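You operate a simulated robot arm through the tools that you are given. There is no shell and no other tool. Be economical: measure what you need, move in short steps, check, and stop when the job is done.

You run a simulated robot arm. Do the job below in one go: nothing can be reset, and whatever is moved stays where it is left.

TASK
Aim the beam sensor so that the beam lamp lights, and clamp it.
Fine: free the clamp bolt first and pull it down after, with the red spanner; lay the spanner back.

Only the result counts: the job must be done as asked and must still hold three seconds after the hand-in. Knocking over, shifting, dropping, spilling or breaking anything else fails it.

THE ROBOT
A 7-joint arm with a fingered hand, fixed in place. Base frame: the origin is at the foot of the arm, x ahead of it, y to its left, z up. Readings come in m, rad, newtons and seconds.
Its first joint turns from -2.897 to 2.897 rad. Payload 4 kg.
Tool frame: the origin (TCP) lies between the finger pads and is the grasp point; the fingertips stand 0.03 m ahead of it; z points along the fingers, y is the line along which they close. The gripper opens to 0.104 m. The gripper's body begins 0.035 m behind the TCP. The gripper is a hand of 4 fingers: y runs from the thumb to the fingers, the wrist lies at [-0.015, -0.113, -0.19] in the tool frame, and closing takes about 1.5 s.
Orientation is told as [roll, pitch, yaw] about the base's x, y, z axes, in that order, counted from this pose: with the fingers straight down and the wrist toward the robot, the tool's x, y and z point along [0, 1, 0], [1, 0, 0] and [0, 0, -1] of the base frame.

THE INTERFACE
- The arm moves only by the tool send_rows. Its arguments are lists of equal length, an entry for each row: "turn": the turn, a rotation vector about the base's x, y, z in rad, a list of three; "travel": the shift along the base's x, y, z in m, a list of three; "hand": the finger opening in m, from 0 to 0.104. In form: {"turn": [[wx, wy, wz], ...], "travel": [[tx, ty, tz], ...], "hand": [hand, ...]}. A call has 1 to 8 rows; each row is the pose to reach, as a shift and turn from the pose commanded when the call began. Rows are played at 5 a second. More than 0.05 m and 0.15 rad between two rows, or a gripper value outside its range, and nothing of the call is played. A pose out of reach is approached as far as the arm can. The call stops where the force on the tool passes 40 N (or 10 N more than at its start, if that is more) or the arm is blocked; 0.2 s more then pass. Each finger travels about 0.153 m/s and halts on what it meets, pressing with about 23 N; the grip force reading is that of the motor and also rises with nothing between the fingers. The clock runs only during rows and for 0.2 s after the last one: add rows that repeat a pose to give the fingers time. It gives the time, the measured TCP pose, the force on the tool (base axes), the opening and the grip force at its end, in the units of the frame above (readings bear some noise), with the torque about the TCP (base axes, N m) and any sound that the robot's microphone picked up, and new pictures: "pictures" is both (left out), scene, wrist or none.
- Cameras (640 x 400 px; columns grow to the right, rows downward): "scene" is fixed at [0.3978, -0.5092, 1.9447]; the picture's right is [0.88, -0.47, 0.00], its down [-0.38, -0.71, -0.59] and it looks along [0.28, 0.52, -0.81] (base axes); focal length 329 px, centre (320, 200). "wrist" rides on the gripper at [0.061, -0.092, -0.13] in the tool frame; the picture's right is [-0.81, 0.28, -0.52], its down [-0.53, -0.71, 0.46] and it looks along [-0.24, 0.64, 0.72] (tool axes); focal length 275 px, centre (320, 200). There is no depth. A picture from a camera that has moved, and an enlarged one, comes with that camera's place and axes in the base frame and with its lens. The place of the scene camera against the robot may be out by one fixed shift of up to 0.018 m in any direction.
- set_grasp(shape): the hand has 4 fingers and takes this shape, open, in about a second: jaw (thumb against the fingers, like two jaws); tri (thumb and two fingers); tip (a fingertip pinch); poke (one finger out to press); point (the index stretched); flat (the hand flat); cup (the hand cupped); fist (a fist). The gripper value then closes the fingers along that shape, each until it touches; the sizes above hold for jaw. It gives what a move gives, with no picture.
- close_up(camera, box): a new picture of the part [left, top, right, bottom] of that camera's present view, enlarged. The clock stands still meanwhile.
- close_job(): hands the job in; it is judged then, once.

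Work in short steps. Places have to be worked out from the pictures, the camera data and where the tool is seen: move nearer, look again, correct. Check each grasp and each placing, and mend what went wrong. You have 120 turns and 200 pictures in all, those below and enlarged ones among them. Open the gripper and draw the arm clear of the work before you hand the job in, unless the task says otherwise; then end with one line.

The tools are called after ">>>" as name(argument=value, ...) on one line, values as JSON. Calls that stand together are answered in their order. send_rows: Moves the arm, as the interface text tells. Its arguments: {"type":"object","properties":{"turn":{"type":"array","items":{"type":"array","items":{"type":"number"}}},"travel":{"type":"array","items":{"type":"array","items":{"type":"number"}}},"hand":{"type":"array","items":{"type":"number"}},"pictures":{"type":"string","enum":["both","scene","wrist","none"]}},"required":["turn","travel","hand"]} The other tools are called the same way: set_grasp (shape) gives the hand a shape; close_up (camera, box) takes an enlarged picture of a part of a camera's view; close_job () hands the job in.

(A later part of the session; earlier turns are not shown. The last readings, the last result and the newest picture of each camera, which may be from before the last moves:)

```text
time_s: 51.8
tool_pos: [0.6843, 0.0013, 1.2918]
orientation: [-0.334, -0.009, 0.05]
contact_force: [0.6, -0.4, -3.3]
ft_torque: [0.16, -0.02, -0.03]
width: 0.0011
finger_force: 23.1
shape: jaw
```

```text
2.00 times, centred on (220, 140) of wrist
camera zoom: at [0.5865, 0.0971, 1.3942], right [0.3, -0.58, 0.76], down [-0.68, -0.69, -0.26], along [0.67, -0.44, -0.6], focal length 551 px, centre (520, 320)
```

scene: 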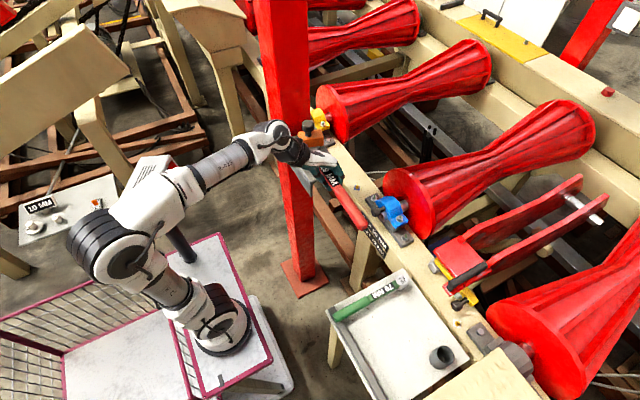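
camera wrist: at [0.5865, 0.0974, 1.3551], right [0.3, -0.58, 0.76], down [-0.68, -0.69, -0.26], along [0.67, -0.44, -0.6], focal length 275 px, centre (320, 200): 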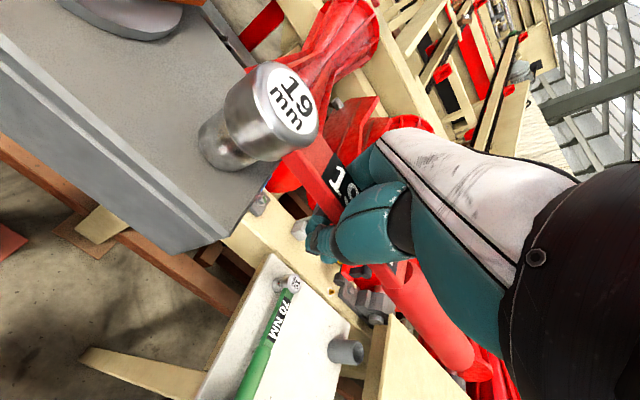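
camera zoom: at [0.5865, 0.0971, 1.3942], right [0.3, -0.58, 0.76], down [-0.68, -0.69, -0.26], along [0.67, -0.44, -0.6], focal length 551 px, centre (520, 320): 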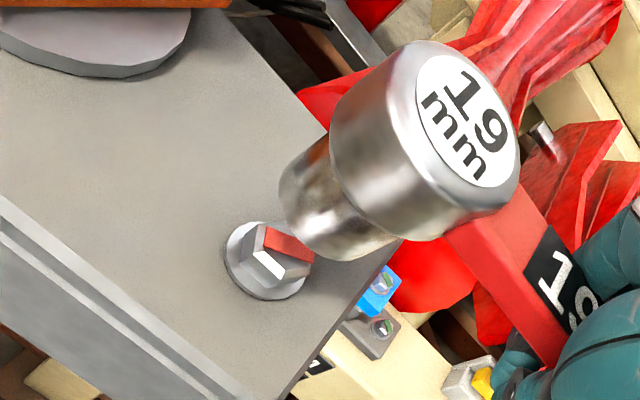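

The mark has turned red and rotated with the spanner, so the bolt is freed. I take the spanner back to the tray to free the hand.

>>> send_rows(turn=[[0, 0, -0.03], [0, 0, -0.1], [0, 0, -0.2], [0, 0, -0.33], [0, 0, -0.46], [0, 0, -0.6], [0, 0, -0.74], [0, 0, -0.88]], travel=[[0, -0.005, 0.035], [0, -0.03, 0.065], [0, -0.065, 0.08], [0, -0.105, 0.08], [0, -0.145, 0.07], [0, -0.185, 0.06], [0, -0.225, 0.04], [-0.005, -0.26, 0.02]], hand=[0, 0, 0, 0, 0, 0, 0, 0], pictures="none")

>>> send_rows(turn=[[0, 0, -0.12], [0, 0, -0.24], [0, 0, -0.36], [0, 0, -0.48], [0, 0, -0.6], [0, 0, -0.7], [0, 0, -0.781], [0, 0, -0.781]], travel=[[0.015, -0.01, -0.04], [0.03, -0.025, -0.08], [0.045, -0.04, -0.12], [0.06, -0.055, -0.16], [0.075, -0.07, -0.2], [0.088, -0.08, -0.24], [0.094, -0.084, -0.28], [0.094, -0.084, -0.325]], hand=[0, 0, 0, 0, 0, 0, 0, 0])

>>> close_up(camera="scene", box=[340, 250, 450, 340])

>>> close_up(camera="scene", box=[275, 100, 375, 190])

```text
time_s: 53.6
tool_pos: [0.6792, -0.2588, 1.3135]
orientation: [-0.336, -0.009, -0.834]
contact_force: [-0.4, 0.6, -3.5]
ft_torque: [0.12, -0.1, -0.01]
width: 0.0011
finger_force: 22.6
shape: jaw
```

```text
time_s: 55.4
tool_pos: [0.7734, -0.3411, 0.9889]
orientation: [-0.334, -0.008, -1.617]
contact_force: [-0.5, -0.3, -3.0]
ft_torque: [0.03, -0.15, -0.01]
width: 0.0012
finger_force: 23.1
shape: jaw
camera wrist: at [0.8781, -0.2534, 1.0921], right [-0.61, -0.24, 0.76], down [-0.62, 0.74, -0.26], along [-0.5, -0.63, -0.6], focal length 275 px, centre (320, 200)
```

scene: 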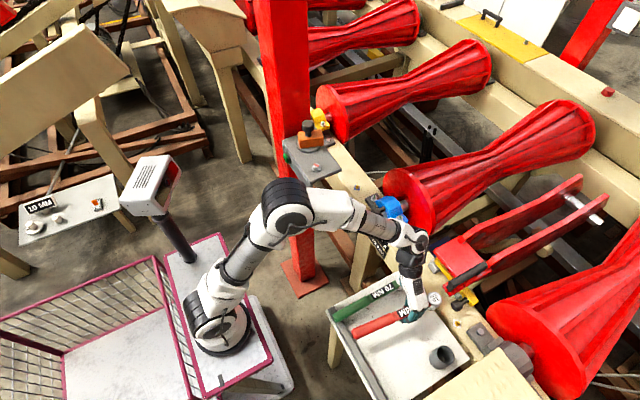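
wrist: 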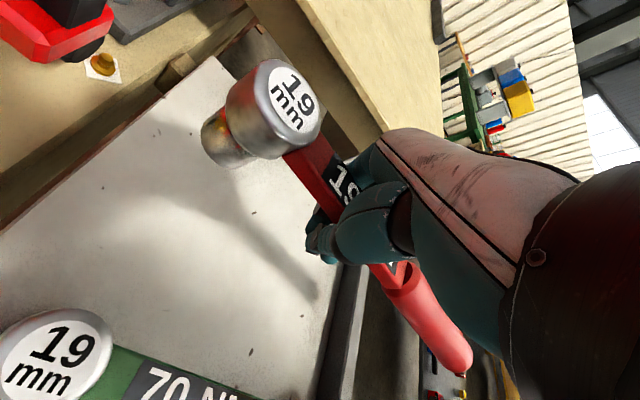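

```text
4.44 times, centred on (395, 295) of scene
camera zoom: at [0.3978, -0.5092, 1.9447], right [0.88, -0.47, 0.0], down [-0.38, -0.71, -0.59], along [0.28, 0.52, -0.81], focal length 1462 px, centre (-13, -222)
```

zoom: 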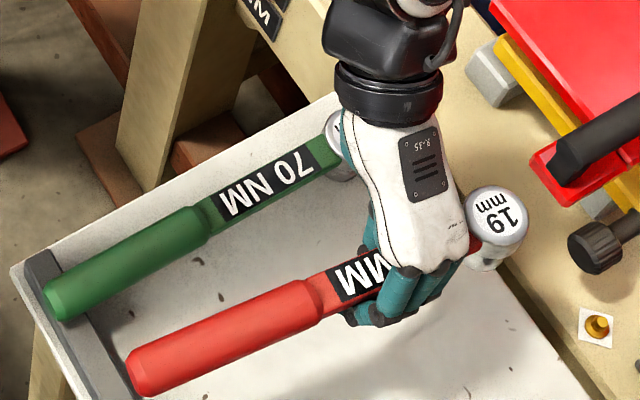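

```text
4.44 times, centred on (325, 145) of scene
camera zoom: at [0.3978, -0.5092, 1.9447], right [0.88, -0.47, 0.0], down [-0.38, -0.71, -0.59], along [0.28, 0.52, -0.81], focal length 1462 px, centre (298, 444)
```

zoom: 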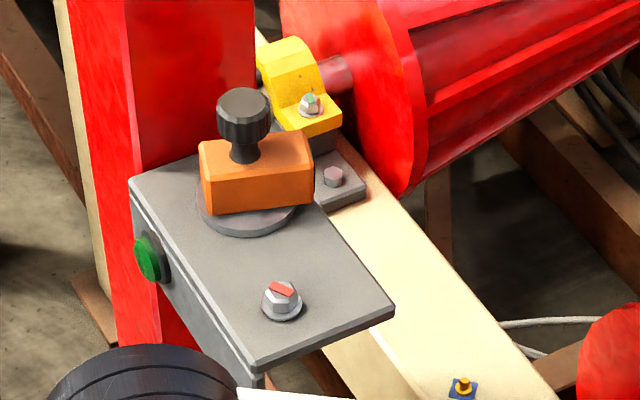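

The mark reads red. I lower the spanner to its tray height (TCP z≈0.892) and release.

>>> send_rows(turn=[[0, 0, 0], [0, 0, 0], [0, 0, 0], [0, 0, 0], [0, 0, 0], [0, 0, 0]], travel=[[0, 0, -0.04], [0, 0, -0.07], [0, 0, -0.085], [0, 0, -0.092], [0, 0, -0.096], [0, 0, -0.0975]], hand=[0, 0, 0, 0, 0, 0], pictures="none")

>>> send_rows(turn=[[0, 0, 0], [0, 0, 0], [0, 0, 0], [0, 0, 0], [0, 0, 0], [0, 0, 0]], travel=[[0, 0, 0], [0, 0, 0], [0, 0, 0], [0, 0, 0], [0, 0, 0], [0, 0, 0]], hand=[0.02, 0.04, 0.06, 0.08, 0.095, 0.095])

>>> close_up(camera="scene", box=[340, 270, 450, 360])

```text
time_s: 56.8
tool_pos: [0.7742, -0.344, 0.89]
orientation: [-0.334, -0.011, -1.615]
contact_force: [-1.7, -1.0, 9.4]
ft_torque: [-0.15, -0.07, -0.06]
width: 0.0014
finger_force: 22.7
shape: jaw
```

```text
time_s: 58.2
tool_pos: [0.774, -0.3429, 0.8894]
orientation: [-0.334, -0.009, -1.613]
contact_force: [0.3, 0.8, 0.7]
ft_torque: [0.0, -0.01, -0.01]
width: 0.0951
finger_force: 0.1
shape: jaw
camera wrist: at [0.8777, -0.2547, 0.9914], right [-0.61, -0.24, 0.76], down [-0.62, 0.74, -0.26], along [-0.5, -0.63, -0.6], focal length 275 px, centre (320, 200)
```

scene: 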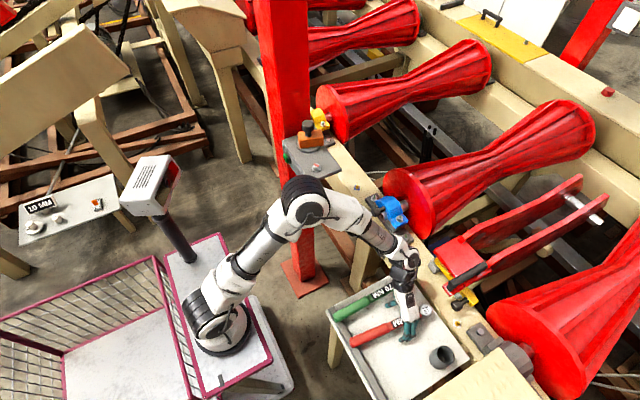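
wrist: 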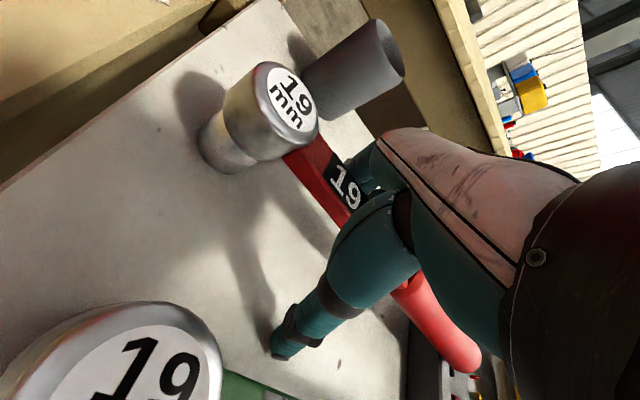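

```text
4.44 times, centred on (395, 315) of scene
camera zoom: at [0.3978, -0.5092, 1.9447], right [0.88, -0.47, 0.0], down [-0.38, -0.71, -0.59], along [0.28, 0.52, -0.81], focal length 1462 px, centre (-13, -311)
```

zoom: 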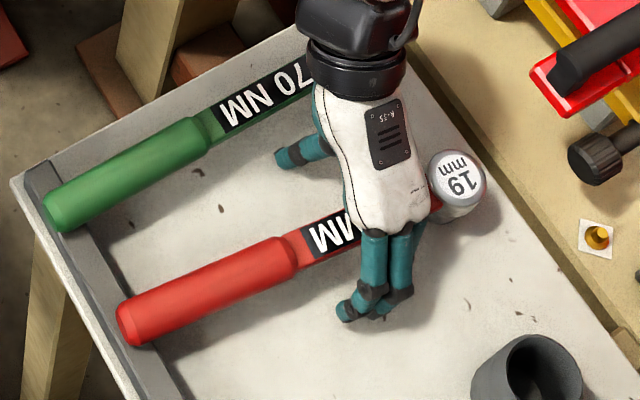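

The spanner rests flat again in its place. I raise the hand, bring it back to vertical, and head toward the sensor.

>>> send_rows(turn=[[0, 0, 0], [0, 0, 0], [0, 0, 0], [0, -0.08, 0.05], [-0.005, -0.16, 0.1], [-0.01, -0.25, 0.2], [-0.014, -0.334, 0.3], [-0.014, -0.334, 0.42]], travel=[[0, 0, 0.03], [0, 0, 0.07], [0, 0, 0.115], [-0.005, 0, 0.16], [-0.015, 0.01, 0.205], [-0.03, 0.02, 0.25], [-0.045, 0.03, 0.295], [-0.06, 0.045, 0.34]], hand=[0.104, 0.104, 0.104, 0.104, 0.104, 0.104, 0.104, 0.104], pictures="none")

>>> send_rows(turn=[[0, 0, 0.14], [0, 0, 0.28], [0, 0, 0.42], [0, 0, 0.56], [0, 0, 0.7], [0, 0, 0.84], [0, 0, 0.98], [0, 0, 1.12]], travel=[[-0.01, 0.03, 0.03], [-0.02, 0.06, 0.06], [-0.03, 0.09, 0.09], [-0.04, 0.12, 0.12], [-0.055, 0.16, 0.14], [-0.07, 0.2, 0.16], [-0.085, 0.24, 0.17], [-0.1, 0.28, 0.17]], hand=[0.104, 0.104, 0.104, 0.104, 0.104, 0.104, 0.104, 0.104])

```text
time_s: 60.0
tool_pos: [0.7123, -0.2976, 1.2263]
orientation: [-0.013, -0.078, -1.201]
contact_force: [0.9, 0.7, -0.8]
ft_torque: [-0.01, 0.02, 0.0]
width: 0.1038
finger_force: 0.1
shape: jaw
```

```text
time_s: 61.8
tool_pos: [0.6125, -0.0184, 1.3967]
orientation: [-0.011, -0.078, -0.082]
contact_force: [-0.7, 0.1, -0.7]
ft_torque: [0.04, 0.02, -0.01]
width: 0.1036
finger_force: 0.2
shape: jaw
camera wrist: at [0.5157, 0.0525, 1.5201], right [0.17, -0.82, 0.54], down [-0.72, -0.48, -0.5], along [0.68, -0.31, -0.67], focal length 275 px, centre (320, 200)
```

scene: 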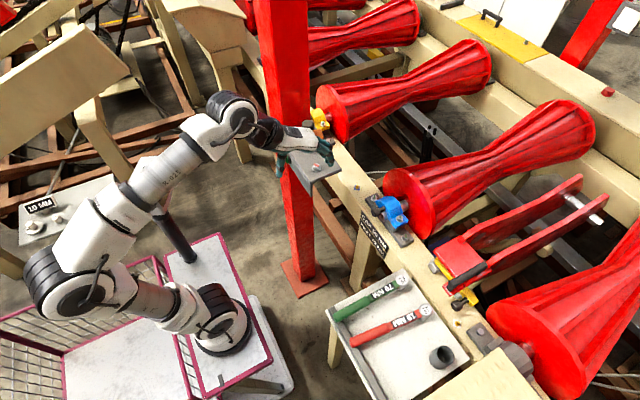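
wrist: 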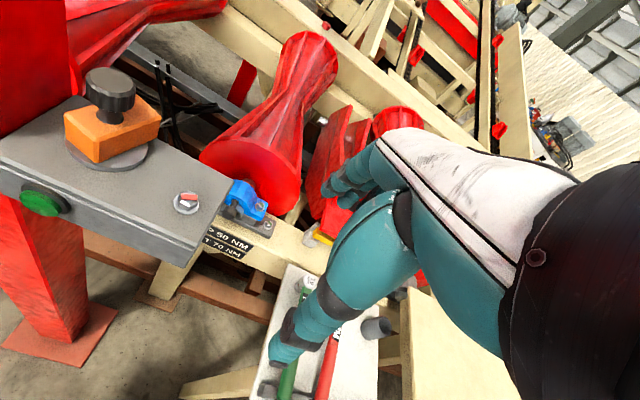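

Pitch residual is small. I enlarge the sensor in both views.

>>> close_up(camera="wrist", box=[0, 50, 240, 230])

>>> close_up(camera="scene", box=[280, 100, 350, 150])

```text
2.22 times, centred on (120, 140) of wrist
camera zoom: at [0.5157, 0.0525, 1.5201], right [0.17, -0.82, 0.54], down [-0.72, -0.48, -0.5], along [0.68, -0.31, -0.67], focal length 612 px, centre (764, 333)
```

zoom: 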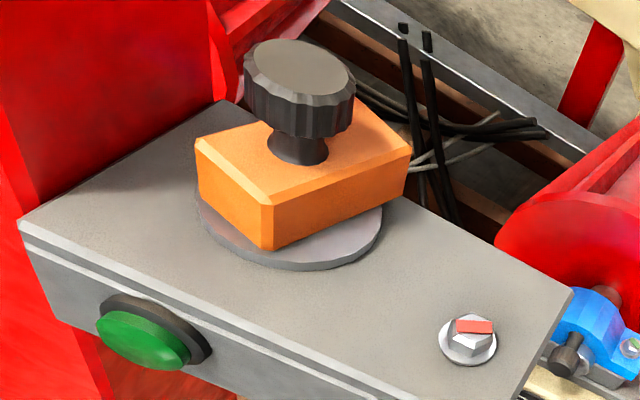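

```text
8.00 times, centred on (315, 125) of scene
camera zoom: at [0.3978, -0.5092, 1.9447], right [0.88, -0.47, 0.0], down [-0.38, -0.71, -0.59], along [0.28, 0.52, -0.81], focal length 2632 px, centre (360, 800)
```

zoom: 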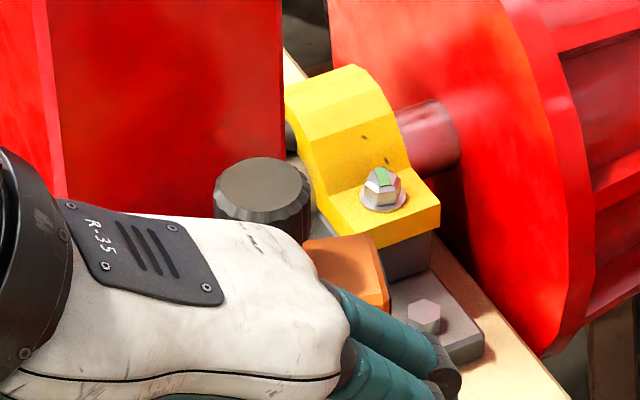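

The lamp is the green dome on the shelf front, currently unlit. The block is about 70×36 mm, centred near (0.735, 0.178), and the knob top is at z≈1.30. I move above the knob with the hand vertical.

>>> send_rows(turn=[[0, 0.03, 0], [0, 0.06, 0], [0, 0.078, 0], [0, 0.078, 0], [0, 0.078, 0], [0, 0.078, 0]], travel=[[0.02, 0.035, 0.01], [0.04, 0.07, 0.01], [0.06, 0.105, 0.01], [0.08, 0.14, 0.01], [0.1, 0.17, 0.01], [0.1145, 0.198, 0]], hand=[0.104, 0.104, 0.104, 0.104, 0.104, 0.104])

>>> close_up(camera="scene", box=[270, 80, 360, 160])

```text
time_s: 63.2
tool_pos: [0.727, 0.1796, 1.4009]
orientation: [-0.015, 0.001, -0.084]
contact_force: [-0.5, 0.1, -0.2]
ft_torque: [0.02, 0.02, -0.02]
width: 0.1036
finger_force: 0.0
shape: jaw
camera wrist: at [0.6418, 0.2501, 1.5303], right [0.21, -0.82, 0.53], down [-0.76, -0.48, -0.45], along [0.62, -0.31, -0.72], focal length 275 px, centre (320, 200)
```

scene: 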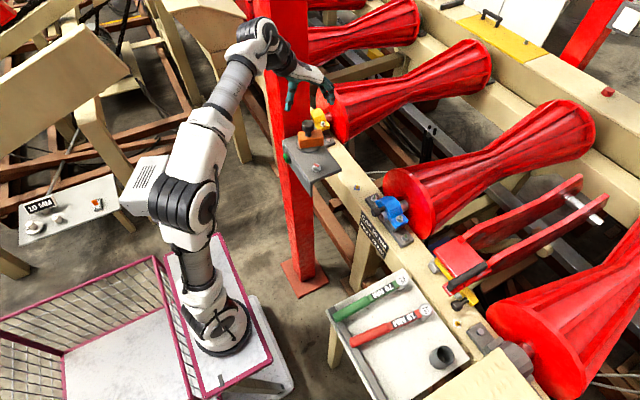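
wrist: 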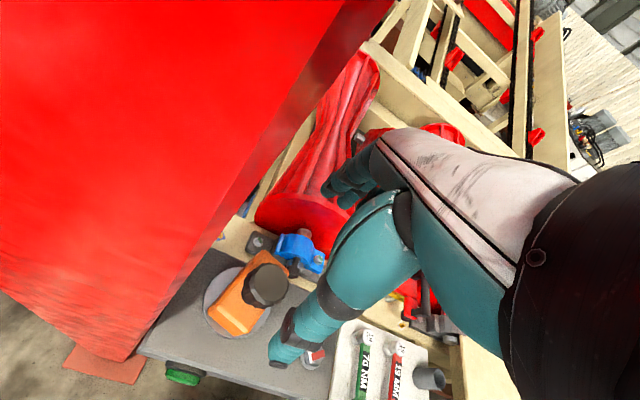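

```text
5.00 times, centred on (315, 120) of scene
camera zoom: at [0.3978, -0.5092, 1.9447], right [0.88, -0.47, 0.0], down [-0.38, -0.71, -0.59], along [0.28, 0.52, -0.81], focal length 1645 px, centre (345, 600)
```

zoom: 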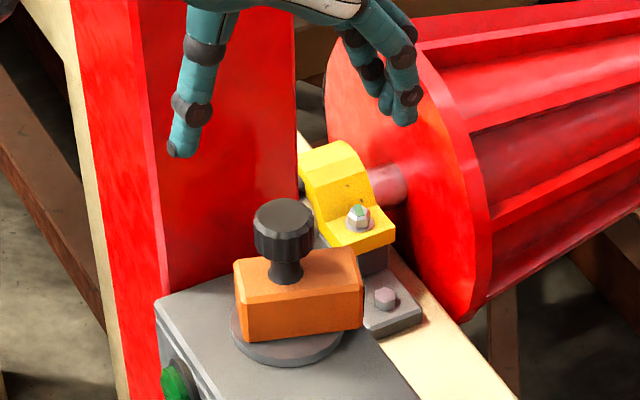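

The knob reads about (0.729, 0.179), nicely between thumb and fingers. I lower to z≈1.297 and close on it.

>>> send_rows(turn=[[0.015, 0, 0], [0.015, 0, 0], [0.015, 0, 0], [0.015, 0, 0]], travel=[[0, 0, -0.035], [0, 0, -0.07], [0, 0, -0.09], [0, 0, -0.103]], hand=[0.104, 0.104, 0.104, 0.104])

>>> close_up(camera="scene", box=[270, 90, 360, 170])

```text
time_s: 64.2
tool_pos: [0.7277, 0.1807, 1.2968]
orientation: [0.0, 0.001, -0.083]
contact_force: [0.8, 0.3, -0.9]
ft_torque: [0.0, -0.04, 0.04]
width: 0.1036
finger_force: 0.1
shape: jaw
camera wrist: at [0.641, 0.2492, 1.4273], right [0.21, -0.83, 0.52], down [-0.76, -0.47, -0.45], along [0.62, -0.3, -0.73], focal length 275 px, centre (320, 200)
```

scene: 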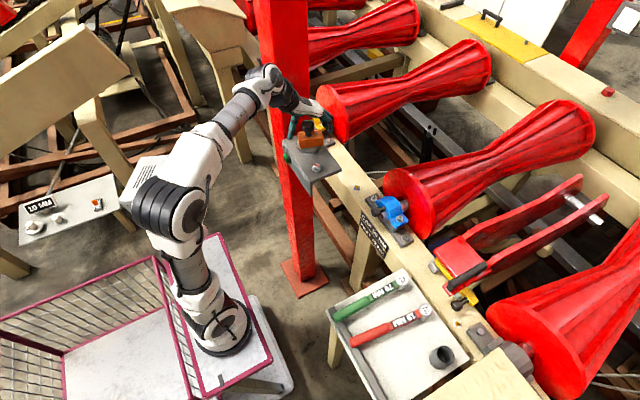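
wrist: 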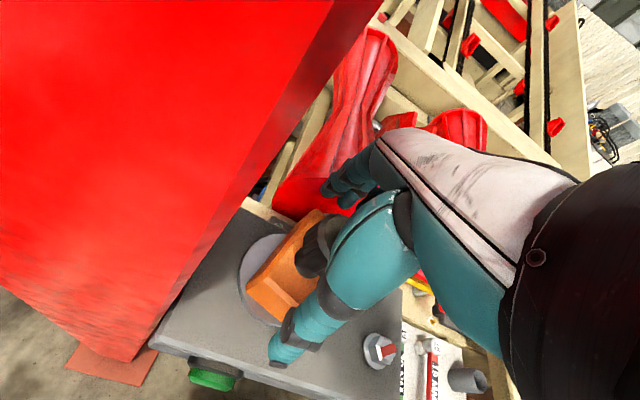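

```text
5.00 times, centred on (315, 130) of scene
camera zoom: at [0.3978, -0.5092, 1.9447], right [0.88, -0.47, 0.0], down [-0.38, -0.71, -0.59], along [0.28, 0.52, -0.81], focal length 1645 px, centre (345, 550)
```

zoom: 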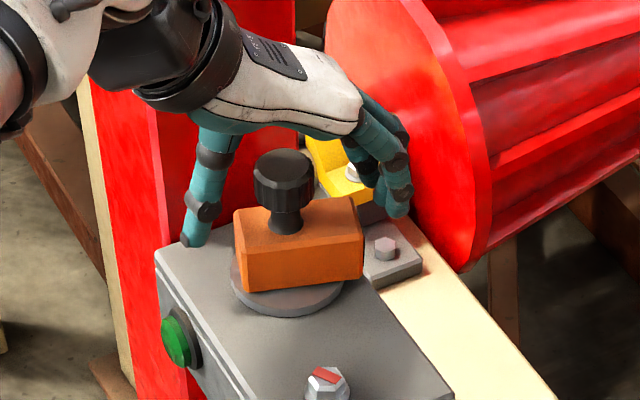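

The knob lies between thumb and fingers. I close on it.

>>> send_rows(turn=[[0, 0, 0], [0, 0, 0], [0, 0, 0], [0, 0, 0], [0, 0, 0], [0, 0, 0], [0, 0, 0]], travel=[[0, 0, 0], [0, 0, 0], [0, 0, 0], [0, 0, 0], [0, 0, 0], [0, 0, 0], [0, 0, 0]], hand=[0.07, 0.04, 0.02, 0.0, 0, 0, 0], pictures="none")

>>> close_up(camera="scene", box=[270, 90, 360, 170])

```text
time_s: 65.8
tool_pos: [0.7274, 0.1798, 1.2967]
orientation: [-0.001, 0.003, -0.081]
contact_force: [-9.1, -0.8, -9.1]
ft_torque: [-0.14, -0.33, 0.0]
width: 0.0387
finger_force: 22.6
shape: jaw
```

```text
5.00 times, centred on (315, 130) of scene
camera zoom: at [0.3978, -0.5092, 1.9447], right [0.88, -0.47, 0.0], down [-0.38, -0.71, -0.59], along [0.28, 0.52, -0.81], focal length 1645 px, centre (345, 550)
```

zoom: 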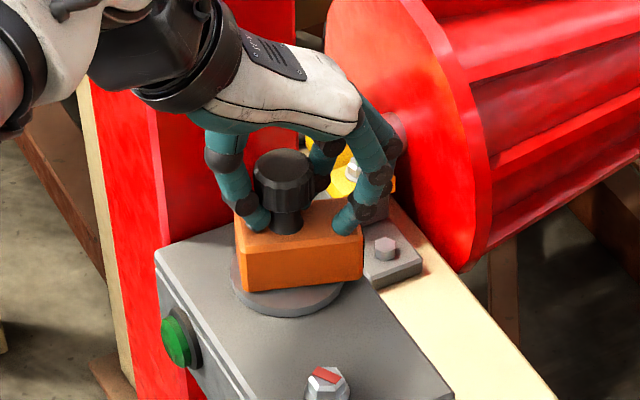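

The fingers hold the knob's neck. I turn it +0.15 rad and check the block and lamp.

>>> send_rows(turn=[[0, 0, 0.05], [0, 0, 0.1], [0, 0, 0.15]], travel=[[0, 0, 0], [0, 0, 0], [0, 0, 0]], hand=[0, 0, 0], pictures="none")

>>> close_up(camera="scene", box=[270, 90, 360, 170])

```text
time_s: 66.6
tool_pos: [0.7285, 0.1807, 1.2981]
orientation: [-0.001, 0.003, 0.069]
contact_force: [-12.3, 1.0, -13.6]
ft_torque: [-0.03, -0.23, -0.05]
width: 0.0381
finger_force: 23.0
shape: jaw
```

```text
5.00 times, centred on (315, 130) of scene
camera zoom: at [0.3978, -0.5092, 1.9447], right [0.88, -0.47, 0.0], down [-0.38, -0.71, -0.59], along [0.28, 0.52, -0.81], focal length 1645 px, centre (345, 550)
```

zoom: 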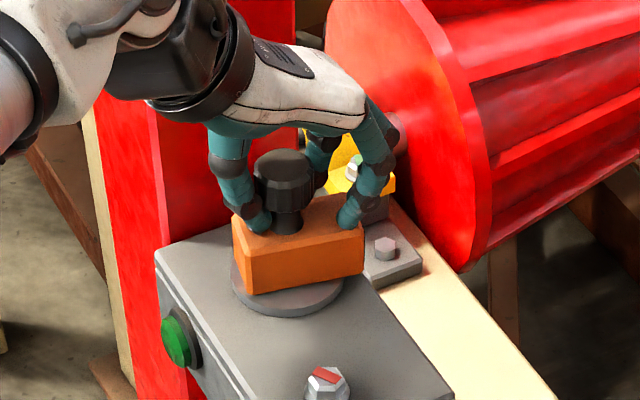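

The block follows the hand. I continue another +0.15.

>>> send_rows(turn=[[0, 0, 0.05], [0, 0, 0.1], [0, 0, 0.15]], travel=[[0, 0, 0], [0, 0, 0], [0, 0, 0]], hand=[0, 0, 0], pictures="none")

>>> close_up(camera="scene", box=[270, 90, 360, 170])

```text
time_s: 67.4
tool_pos: [0.7271, 0.1792, 1.2967]
orientation: [-0.001, 0.003, 0.218]
contact_force: [-10.9, 1.2, -13.8]
ft_torque: [0.0, -0.23, -0.08]
width: 0.0381
finger_force: 22.5
shape: jaw
```

```text
5.00 times, centred on (315, 130) of scene
camera zoom: at [0.3978, -0.5092, 1.9447], right [0.88, -0.47, 0.0], down [-0.38, -0.71, -0.59], along [0.28, 0.52, -0.81], focal length 1645 px, centre (345, 550)
```

zoom: 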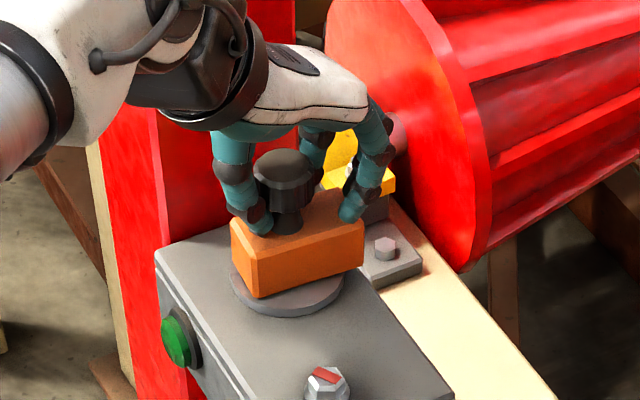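

No light yet. I look for a likely reflector or receiver in the scene while I'm here.

>>> close_up(camera="scene", box=[440, 0, 640, 125])

>>> send_rows(turn=[[0, 0, 0.05], [0, 0, 0.1], [0, 0, 0.15]], travel=[[0, 0, 0], [0, 0, 0], [0, 0, 0]], hand=[0, 0, 0], pictures="none")

>>> close_up(camera="scene", box=[270, 90, 360, 170])

```text
3.20 times, centred on (540, 62) of scene
camera zoom: at [0.3978, -0.5092, 1.9447], right [0.88, -0.47, 0.0], down [-0.38, -0.71, -0.59], along [0.28, 0.52, -0.81], focal length 1053 px, centre (-384, 640)
```

zoom: 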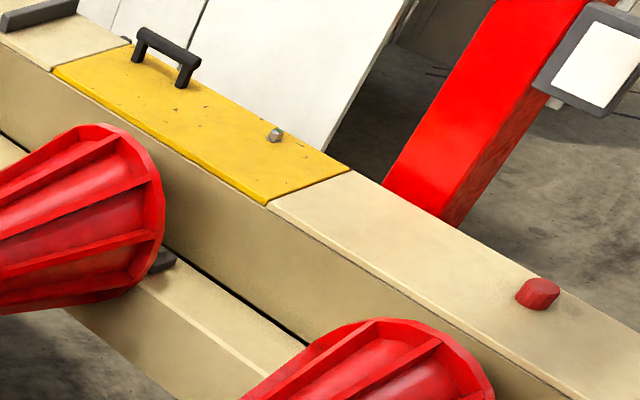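

```text
time_s: 68.2
tool_pos: [0.7278, 0.1796, 1.2974]
orientation: [-0.004, 0.003, 0.369]
contact_force: [-15.1, 0.0, -15.8]
ft_torque: [0.0, 0.02, -0.07]
width: 0.034
finger_force: 22.7
shape: jaw
```

```text
5.00 times, centred on (315, 130) of scene
camera zoom: at [0.3978, -0.5092, 1.9447], right [0.88, -0.47, 0.0], down [-0.38, -0.71, -0.59], along [0.28, 0.52, -0.81], focal length 1645 px, centre (345, 550)
```

zoom: 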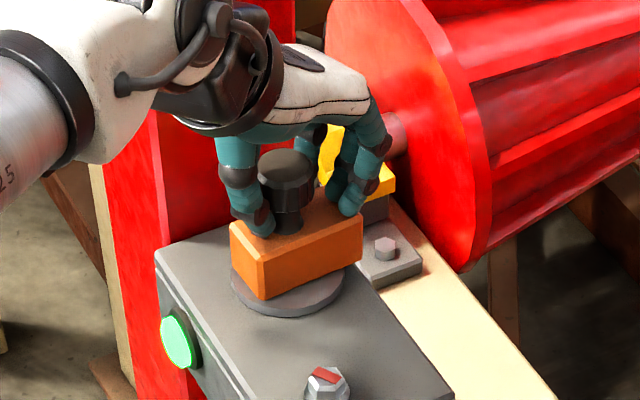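

The lamp is lit, and the block now points at about +1°, right toward the white reflector on the far post. I open the fingers gently and lift straight up.

>>> send_rows(turn=[[0, 0, 0], [0, 0, 0], [0, 0, 0], [0, 0, 0], [0, 0, 0], [0, 0, 0]], travel=[[0, 0, 0], [0, 0, 0], [0, 0, 0], [0, 0, 0], [0, 0, 0], [0, 0, 0]], hand=[0.045, 0.06, 0.08, 0.1, 0.104, 0.104], pictures="none")

>>> close_up(camera="scene", box=[270, 90, 360, 170])

```text
time_s: 69.6
tool_pos: [0.7277, 0.1783, 1.2976]
orientation: [-0.003, 0.003, 0.366]
contact_force: [0.3, -1.1, 0.2]
ft_torque: [-0.01, 0.01, 0.01]
width: 0.1038
finger_force: 0.0
shape: jaw
```

```text
5.00 times, centred on (315, 130) of scene
camera zoom: at [0.3978, -0.5092, 1.9447], right [0.88, -0.47, 0.0], down [-0.38, -0.71, -0.59], along [0.28, 0.52, -0.81], focal length 1645 px, centre (345, 550)
```

zoom: 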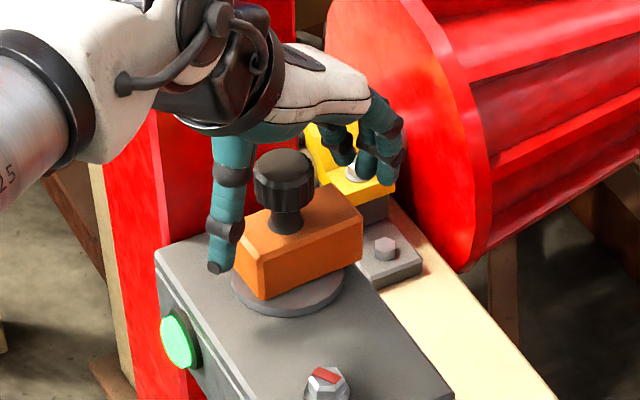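

Still lit after release. I raise straight up, then travel back toward the tray.

>>> send_rows(turn=[[0, 0, 0], [0, 0, 0], [0, 0, -0.03], [0, 0, -0.15], [0, 0, -0.29], [0, 0, -0.43], [0, 0, -0.57], [0, 0, -0.71]], travel=[[0, 0, 0.04], [0, 0, 0.08], [0, 0, 0.12], [-0.02, -0.04, 0.13], [-0.04, -0.08, 0.13], [-0.055, -0.12, 0.13], [-0.06, -0.165, 0.12], [-0.06, -0.21, 0.11]], hand=[0.104, 0.104, 0.104, 0.104, 0.104, 0.104, 0.104, 0.104], pictures="none")

>>> send_rows(turn=[[0, 0, -0.15], [0, 0, -0.3], [0, 0, -0.45], [0, 0, -0.6], [0, 0, -0.75], [0, 0, -0.9], [0, 0, -1.05], [0, 0, -1.2]], travel=[[0, -0.04, -0.01], [0.01, -0.08, -0.02], [0.02, -0.12, -0.03], [0.035, -0.16, -0.045], [0.05, -0.2, -0.06], [0.07, -0.24, -0.075], [0.09, -0.275, -0.1], [0.106, -0.311, -0.13]], hand=[0.104, 0.104, 0.104, 0.104, 0.104, 0.104, 0.104, 0.104])

>>> close_up(camera="scene", box=[280, 100, 370, 180])

```text
time_s: 71.4
tool_pos: [0.6672, -0.0312, 1.4051]
orientation: [0.0, 0.003, -0.345]
contact_force: [0.4, 0.0, 0.8]
ft_torque: [-0.03, 0.0, 0.01]
width: 0.1038
finger_force: 0.1
shape: jaw
```

```text
time_s: 73.2
tool_pos: [0.774, -0.3407, 1.2785]
orientation: [-0.001, 0.001, -1.546]
contact_force: [-0.8, -0.2, 0.3]
ft_torque: [0.03, -0.03, 0.03]
width: 0.1036
finger_force: 0.1
shape: jaw
camera wrist: at [0.8322, -0.2468, 1.409], right [-0.8, -0.3, 0.52], down [-0.55, 0.7, -0.46], along [-0.23, -0.65, -0.73], focal length 275 px, centre (320, 200)
```

scene: 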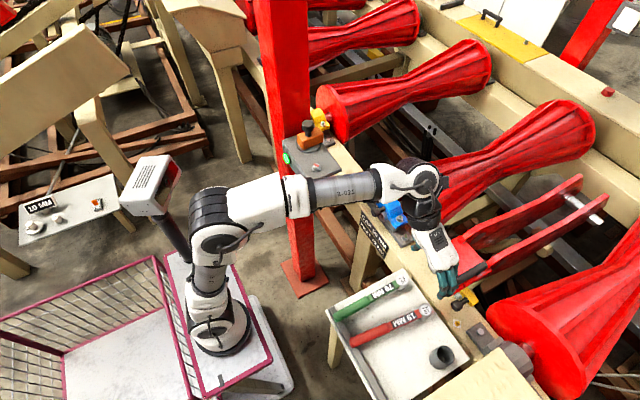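
wrist: 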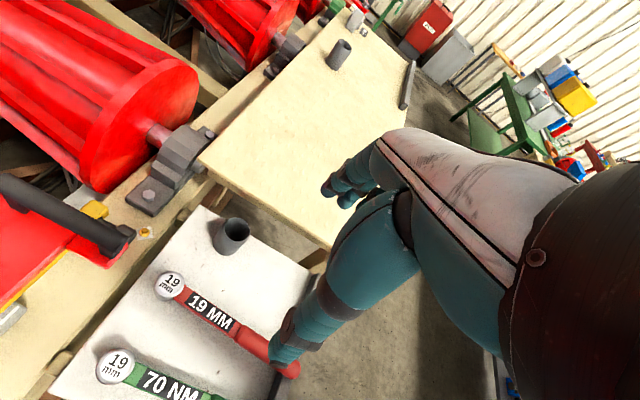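

```text
5.00 times, centred on (325, 140) of scene
camera zoom: at [0.3978, -0.5092, 1.9447], right [0.88, -0.47, 0.0], down [-0.38, -0.71, -0.59], along [0.28, 0.52, -0.81], focal length 1645 px, centre (295, 500)
```

zoom: 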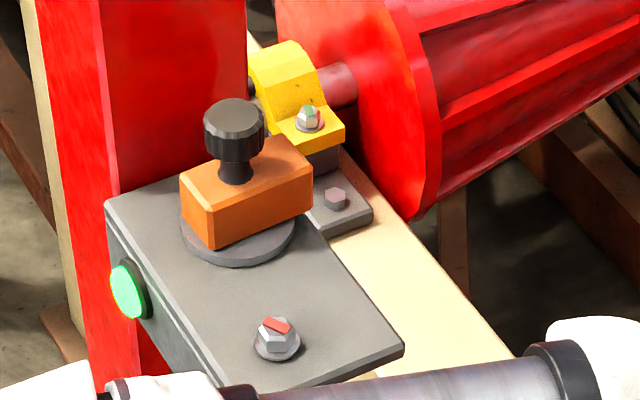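

Lamp still lit, bolt mark red. I descend onto the spanner with the same tilted pose as the previous good grasp.

>>> send_rows(turn=[[0, 0, -0.02], [0, 0, -0.04], [0.003, 0.08, -0.067], [0.007, 0.16, -0.067], [0.01, 0.24, -0.067], [0.014, 0.334, -0.067], [0.014, 0.334, -0.067], [0.014, 0.334, -0.067]], travel=[[0, 0, -0.045], [0, 0, -0.09], [0, 0, -0.135], [0, 0, -0.18], [0, -0.001, -0.225], [0, -0.002, -0.27], [0, -0.002, -0.31], [0, -0.002, -0.335]], hand=[0.104, 0.104, 0.104, 0.104, 0.104, 0.104, 0.104, 0.104])

>>> close_up(camera="scene", box=[340, 260, 450, 350])

```text
time_s: 75.0
tool_pos: [0.7748, -0.3439, 0.9419]
orientation: [-0.334, 0.013, -1.614]
contact_force: [-0.3, 0.0, 0.0]
ft_torque: [-0.04, 0.02, -0.03]
width: 0.1036
finger_force: 0.0
shape: jaw
camera wrist: at [0.8784, -0.2574, 1.0467], right [-0.61, -0.26, 0.75], down [-0.62, 0.74, -0.25], along [-0.49, -0.62, -0.61], focal length 275 px, centre (320, 200)
```

scene: 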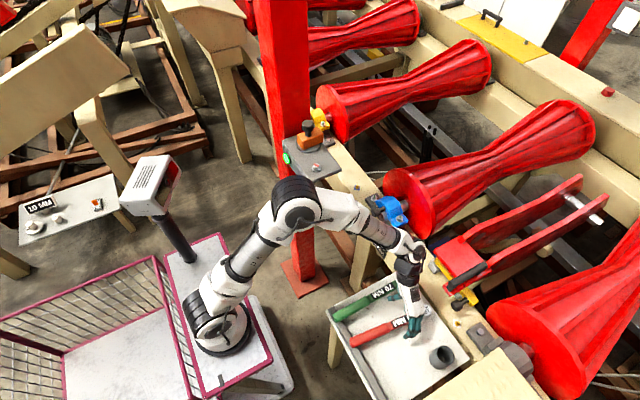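
wrist: 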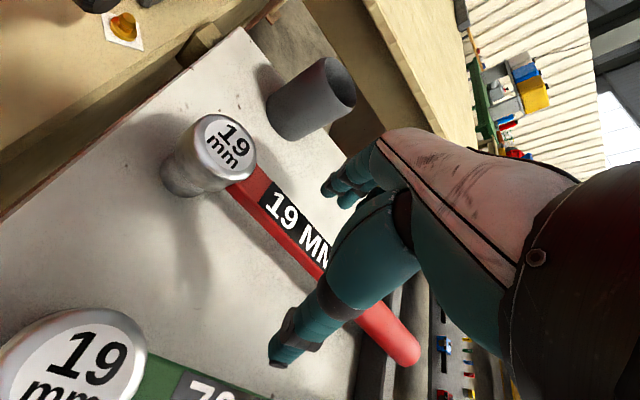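

```text
4.44 times, centred on (395, 305) of scene
camera zoom: at [0.3978, -0.5092, 1.9447], right [0.88, -0.47, 0.0], down [-0.38, -0.71, -0.59], along [0.28, 0.52, -0.81], focal length 1462 px, centre (-13, -267)
```

zoom: 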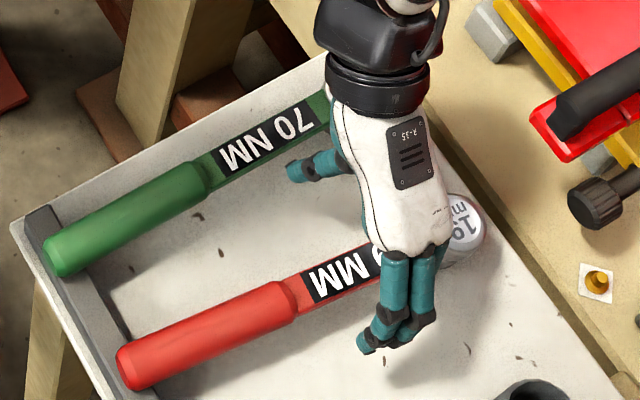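

I correct the slight 0.02 rad roll difference, go down to z 0.8895, and grip.

>>> send_rows(turn=[[-0.022, 0.001, 0], [-0.022, 0.001, 0], [-0.022, 0.001, 0], [-0.022, 0.001, 0]], travel=[[0, 0.001, -0.015], [0, 0.001, -0.035], [0, 0.001, -0.047], [0, 0.001, -0.0525]], hand=[0.1, 0.095, 0.095, 0.095], pictures="none")

>>> send_rows(turn=[[0, 0, 0], [0, 0, 0], [0, 0, 0], [0, 0, 0], [0, 0, 0], [0, 0, 0], [0, 0, 0]], travel=[[0, 0, 0], [0, 0, 0], [0, 0, 0], [0, 0, 0], [0, 0, 0], [0, 0, 0], [0, 0, 0]], hand=[0.06, 0.03, 0, 0, 0, 0, 0], pictures="none")

>>> send_rows(turn=[[0, 0, 0], [0, 0, 0], [0, 0, 0]], travel=[[0, 0, 0.02], [0, 0, 0.05], [0, 0, 0.08]], hand=[0, 0, 0], pictures="wrist")

```text
time_s: 76.0
tool_pos: [0.7732, -0.3438, 0.8897]
orientation: [-0.335, -0.009, -1.612]
contact_force: [0.0, 0.0, 0.2]
ft_torque: [0.01, 0.0, -0.03]
width: 0.0952
finger_force: 0.1
shape: jaw
```

```text
time_s: 77.6
tool_pos: [0.775, -0.3426, 0.8921]
orientation: [-0.335, -0.009, -1.611]
contact_force: [2.1, -5.7, 15.5]
ft_torque: [-1.04, -0.01, 0.15]
width: 0.0115
finger_force: 22.5
shape: jaw
```

```text
time_s: 78.4
tool_pos: [0.7734, -0.3417, 0.9693]
orientation: [-0.337, -0.007, -1.613]
contact_force: [0.6, 0.3, -4.5]
ft_torque: [0.06, -0.16, 0.05]
width: 0.0055
finger_force: 23.5
shape: jaw
camera wrist: at [0.8776, -0.2531, 1.0709], right [-0.61, -0.24, 0.76], down [-0.62, 0.74, -0.26], along [-0.5, -0.63, -0.6], focal length 275 px, centre (320, 200)
```

wrist: 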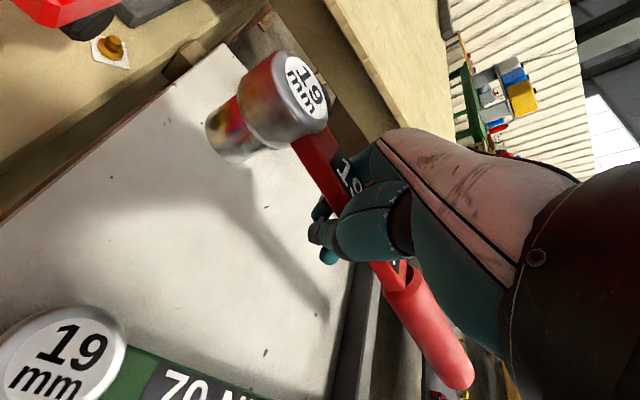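

Held level again, with a slightly different seat in the hand. I carry it back up to the shelf, to hover near the bolt at yaw ≈ 0.05, which matches the bolt's new hex angle.

>>> send_rows(turn=[[0, 0, 0.05], [0, 0, 0.15], [0, 0, 0.25], [0, 0, 0.35], [0, 0, 0.45], [0, 0, 0.55], [0, 0, 0.65], [0, 0, 0.75]], travel=[[0, 0, 0.045], [-0.005, 0, 0.09], [-0.015, 0.01, 0.135], [-0.03, 0.02, 0.18], [-0.045, 0.035, 0.22], [-0.06, 0.05, 0.26], [-0.08, 0.065, 0.3], [-0.1, 0.08, 0.34]], hand=[0, 0, 0, 0, 0, 0, 0, 0], pictures="none")

>>> send_rows(turn=[[0, 0, 0.13], [0, 0, 0.26], [0, 0, 0.39], [0, 0, 0.52], [0, 0, 0.65], [0, 0, 0.78], [0, 0, 0.91]], travel=[[0, 0.035, 0.02], [0, 0.07, 0.04], [0, 0.105, 0.05], [0.005, 0.14, 0.05], [0.01, 0.175, 0.05], [0.01, 0.21, 0.04], [0.01, 0.24, 0.03]], hand=[0, 0, 0, 0, 0, 0, 0])

>>> close_up(camera="wrist", box=[100, 20, 340, 220])

>>> close_up(camera="scene", box=[270, 110, 390, 240])

```text
time_s: 80.2
tool_pos: [0.6738, -0.2633, 1.308]
orientation: [-0.336, -0.008, -0.862]
contact_force: [0.7, -0.6, -4.5]
ft_torque: [0.1, -0.02, 0.04]
width: 0.0049
finger_force: 23.5
shape: jaw
```

```text
time_s: 81.8
tool_pos: [0.6826, -0.0235, 1.3398]
orientation: [-0.335, -0.008, 0.047]
contact_force: [0.1, 0.4, -3.9]
ft_torque: [0.13, 0.03, 0.0]
width: 0.0047
finger_force: 23.3
shape: jaw
camera wrist: at [0.5858, 0.073, 1.4416], right [0.3, -0.58, 0.76], down [-0.68, -0.69, -0.26], along [0.67, -0.44, -0.6], focal length 275 px, centre (320, 200)
```

scene: 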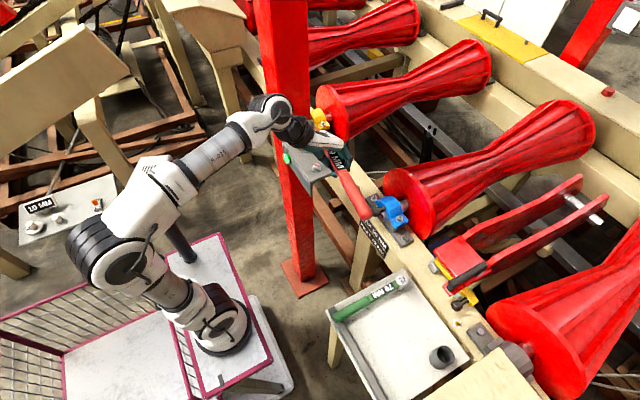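
wrist: 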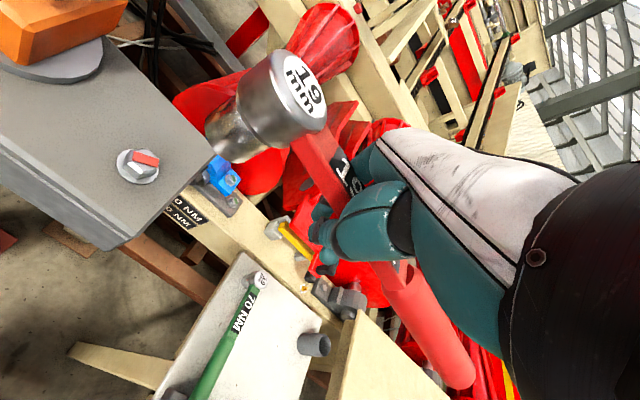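

```text
2.00 times, centred on (220, 120) of wrist
camera zoom: at [0.5858, 0.073, 1.4416], right [0.3, -0.58, 0.76], down [-0.68, -0.69, -0.26], along [0.67, -0.44, -0.6], focal length 551 px, centre (520, 360)
```

zoom: 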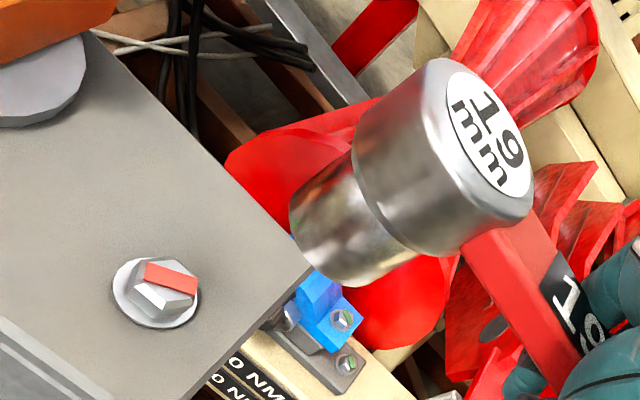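

```text
3.08 times, centred on (330, 175) of scene
camera zoom: at [0.3978, -0.5092, 1.9447], right [0.88, -0.47, 0.0], down [-0.38, -0.71, -0.59], along [0.28, 0.52, -0.81], focal length 1012 px, centre (289, 277)
```

zoom: 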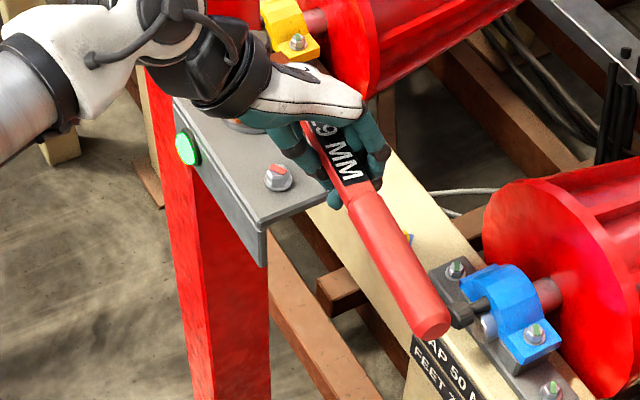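

The lamp is still lit. This time the spanner sits about 6° yawed and 3° rolled in the hand. I compensate with yaw +0.10 and a small roll fix while moving over the bolt, then check.

>>> send_rows(turn=[[0, 0, 0.05], [0, -0.03, 0.1], [0, -0.05, 0.1], [0, -0.05, 0.1]], travel=[[0.005, 0.01, 0], [0.01, 0.02, -0.015], [0.01, 0.02, -0.035], [0.01, 0.02, -0.048]], hand=[0, 0, 0, 0], pictures="none")

>>> close_up(camera="wrist", box=[100, 20, 340, 220])

>>> close_up(camera="scene", box=[270, 115, 374, 225])

```text
time_s: 82.8
tool_pos: [0.6936, -0.0031, 1.2917]
orientation: [-0.34, -0.06, 0.146]
contact_force: [-0.3, 0.6, -3.0]
ft_torque: [0.09, 0.06, -0.04]
width: 0.0048
finger_force: 23.0
shape: jaw
```

```text
2.00 times, centred on (220, 120) of wrist
camera zoom: at [0.5815, 0.0827, 1.3891], right [0.31, -0.55, 0.77], down [-0.59, -0.75, -0.29], along [0.74, -0.37, -0.56], focal length 551 px, centre (520, 360)
```

zoom: 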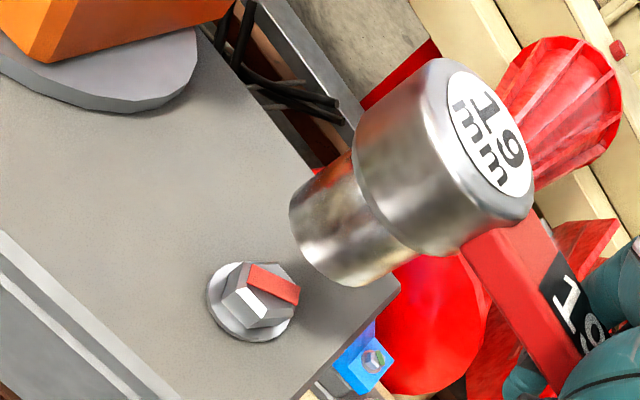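

```text
3.64 times, centred on (322, 170) of scene
camera zoom: at [0.3978, -0.5092, 1.9447], right [0.88, -0.47, 0.0], down [-0.38, -0.71, -0.59], along [0.28, 0.52, -0.81], focal length 1197 px, centre (313, 309)
```

zoom: 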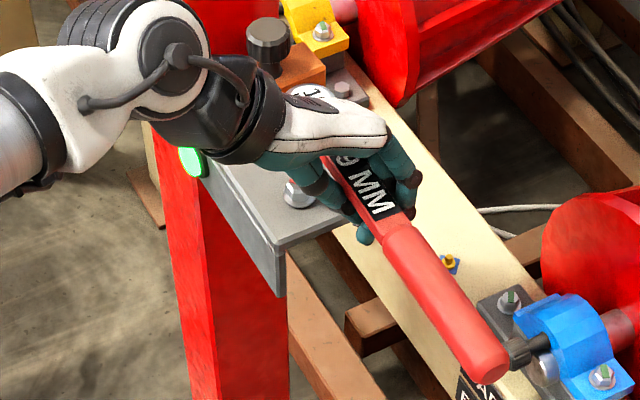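

The hex mark and the bar make the same image angle as when it was engaged before, so the phase is right. I check lateral position with a tight scene close-up.

>>> close_up(camera="scene", box=[300, 130, 340, 160])

```text
13.33 times, centred on (320, 145) of scene
camera zoom: at [0.3978, -0.5092, 1.9447], right [0.88, -0.47, 0.0], down [-0.38, -0.71, -0.59], along [0.28, 0.52, -0.81], focal length 4388 px, centre (320, 933)
```

zoom: 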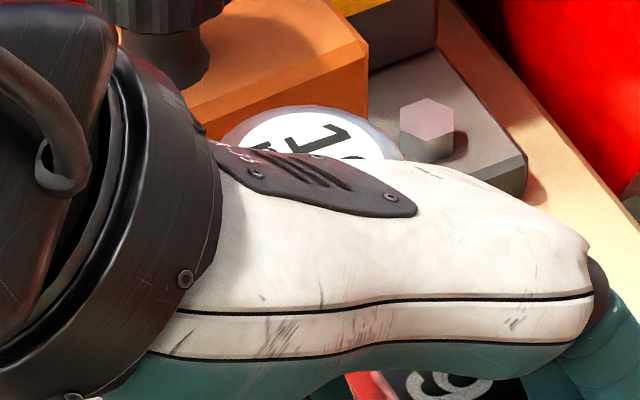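

The scene view says the head is about 8 mm too far toward the scene's right. I shift (-0.007, +0.002), lower 1 cm, and look again.

>>> send_rows(turn=[[0, 0, 0], [0, 0, 0], [0, 0, 0]], travel=[[-0.007, 0.002, 0], [-0.007, 0.002, -0.006], [-0.007, 0.002, -0.01]], hand=[0, 0, 0], pictures="none")

>>> close_up(camera="wrist", box=[160, 90, 300, 190])

>>> close_up(camera="scene", box=[300, 130, 340, 160])

```text
time_s: 83.6
tool_pos: [0.6881, -0.0003, 1.2815]
orientation: [-0.341, -0.058, 0.147]
contact_force: [0.3, 0.5, -4.5]
ft_torque: [0.12, 0.04, 0.0]
width: 0.0049
finger_force: 22.8
shape: jaw
```

```text
4.00 times, centred on (230, 140) of wrist
camera zoom: at [0.5751, 0.0854, 1.3786], right [0.31, -0.55, 0.77], down [-0.59, -0.75, -0.29], along [0.74, -0.37, -0.56], focal length 1101 px, centre (680, 440)
```

zoom: 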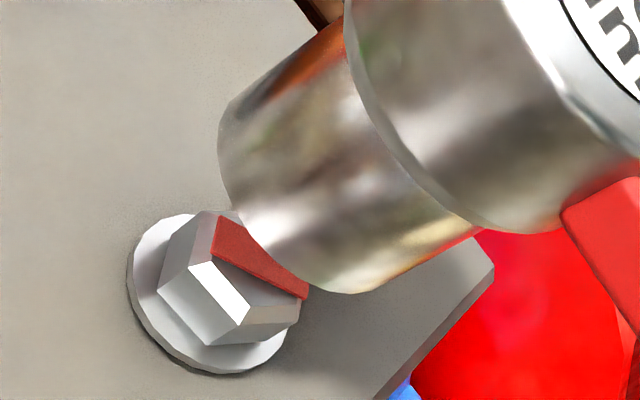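

```text
13.33 times, centred on (320, 145) of scene
camera zoom: at [0.3978, -0.5092, 1.9447], right [0.88, -0.47, 0.0], down [-0.38, -0.71, -0.59], along [0.28, 0.52, -0.81], focal length 4388 px, centre (320, 933)
```

zoom: 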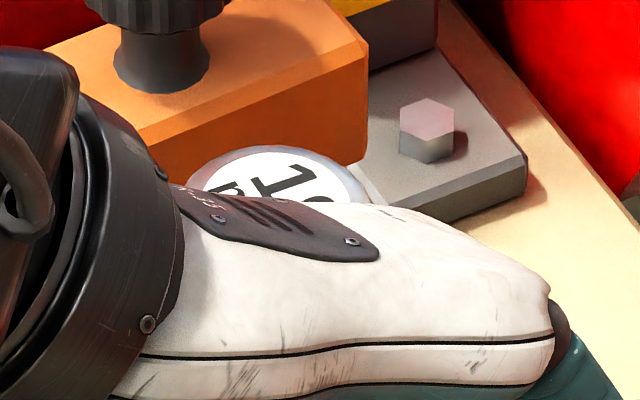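

Scene now agrees to within 1.6 mm. I shift (-0.0015, -0.0005), lower to just above the bolt, and check.

>>> send_rows(turn=[[0, 0, 0], [0, 0, 0], [0, 0, 0], [0, 0, 0]], travel=[[-0.0015, -0.0005, -0.005], [-0.0015, -0.0005, -0.011], [-0.0015, -0.0005, -0.016], [-0.0015, -0.0005, -0.02]], hand=[0, 0, 0, 0], pictures="none")

>>> close_up(camera="wrist", box=[160, 70, 300, 170])

```text
time_s: 84.6
tool_pos: [0.6851, -0.0006, 1.262]
orientation: [-0.342, -0.056, 0.145]
contact_force: [0.4, 0.2, -3.7]
ft_torque: [0.13, 0.07, -0.03]
width: 0.005
finger_force: 22.9
shape: jaw
```

```text
4.00 times, centred on (230, 120) of wrist
camera zoom: at [0.5746, 0.0851, 1.3589], right [0.31, -0.55, 0.77], down [-0.59, -0.75, -0.29], along [0.74, -0.37, -0.56], focal length 1101 px, centre (680, 520)
```

zoom: 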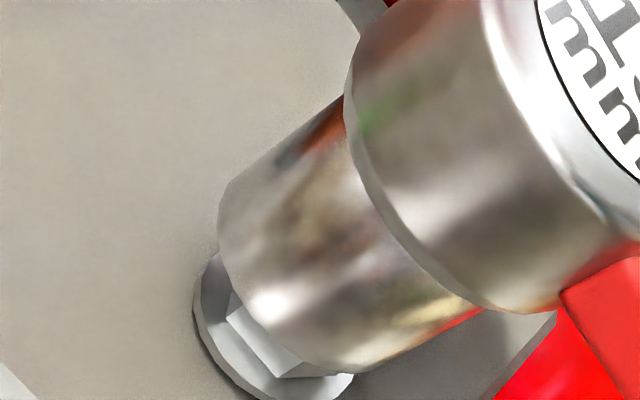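

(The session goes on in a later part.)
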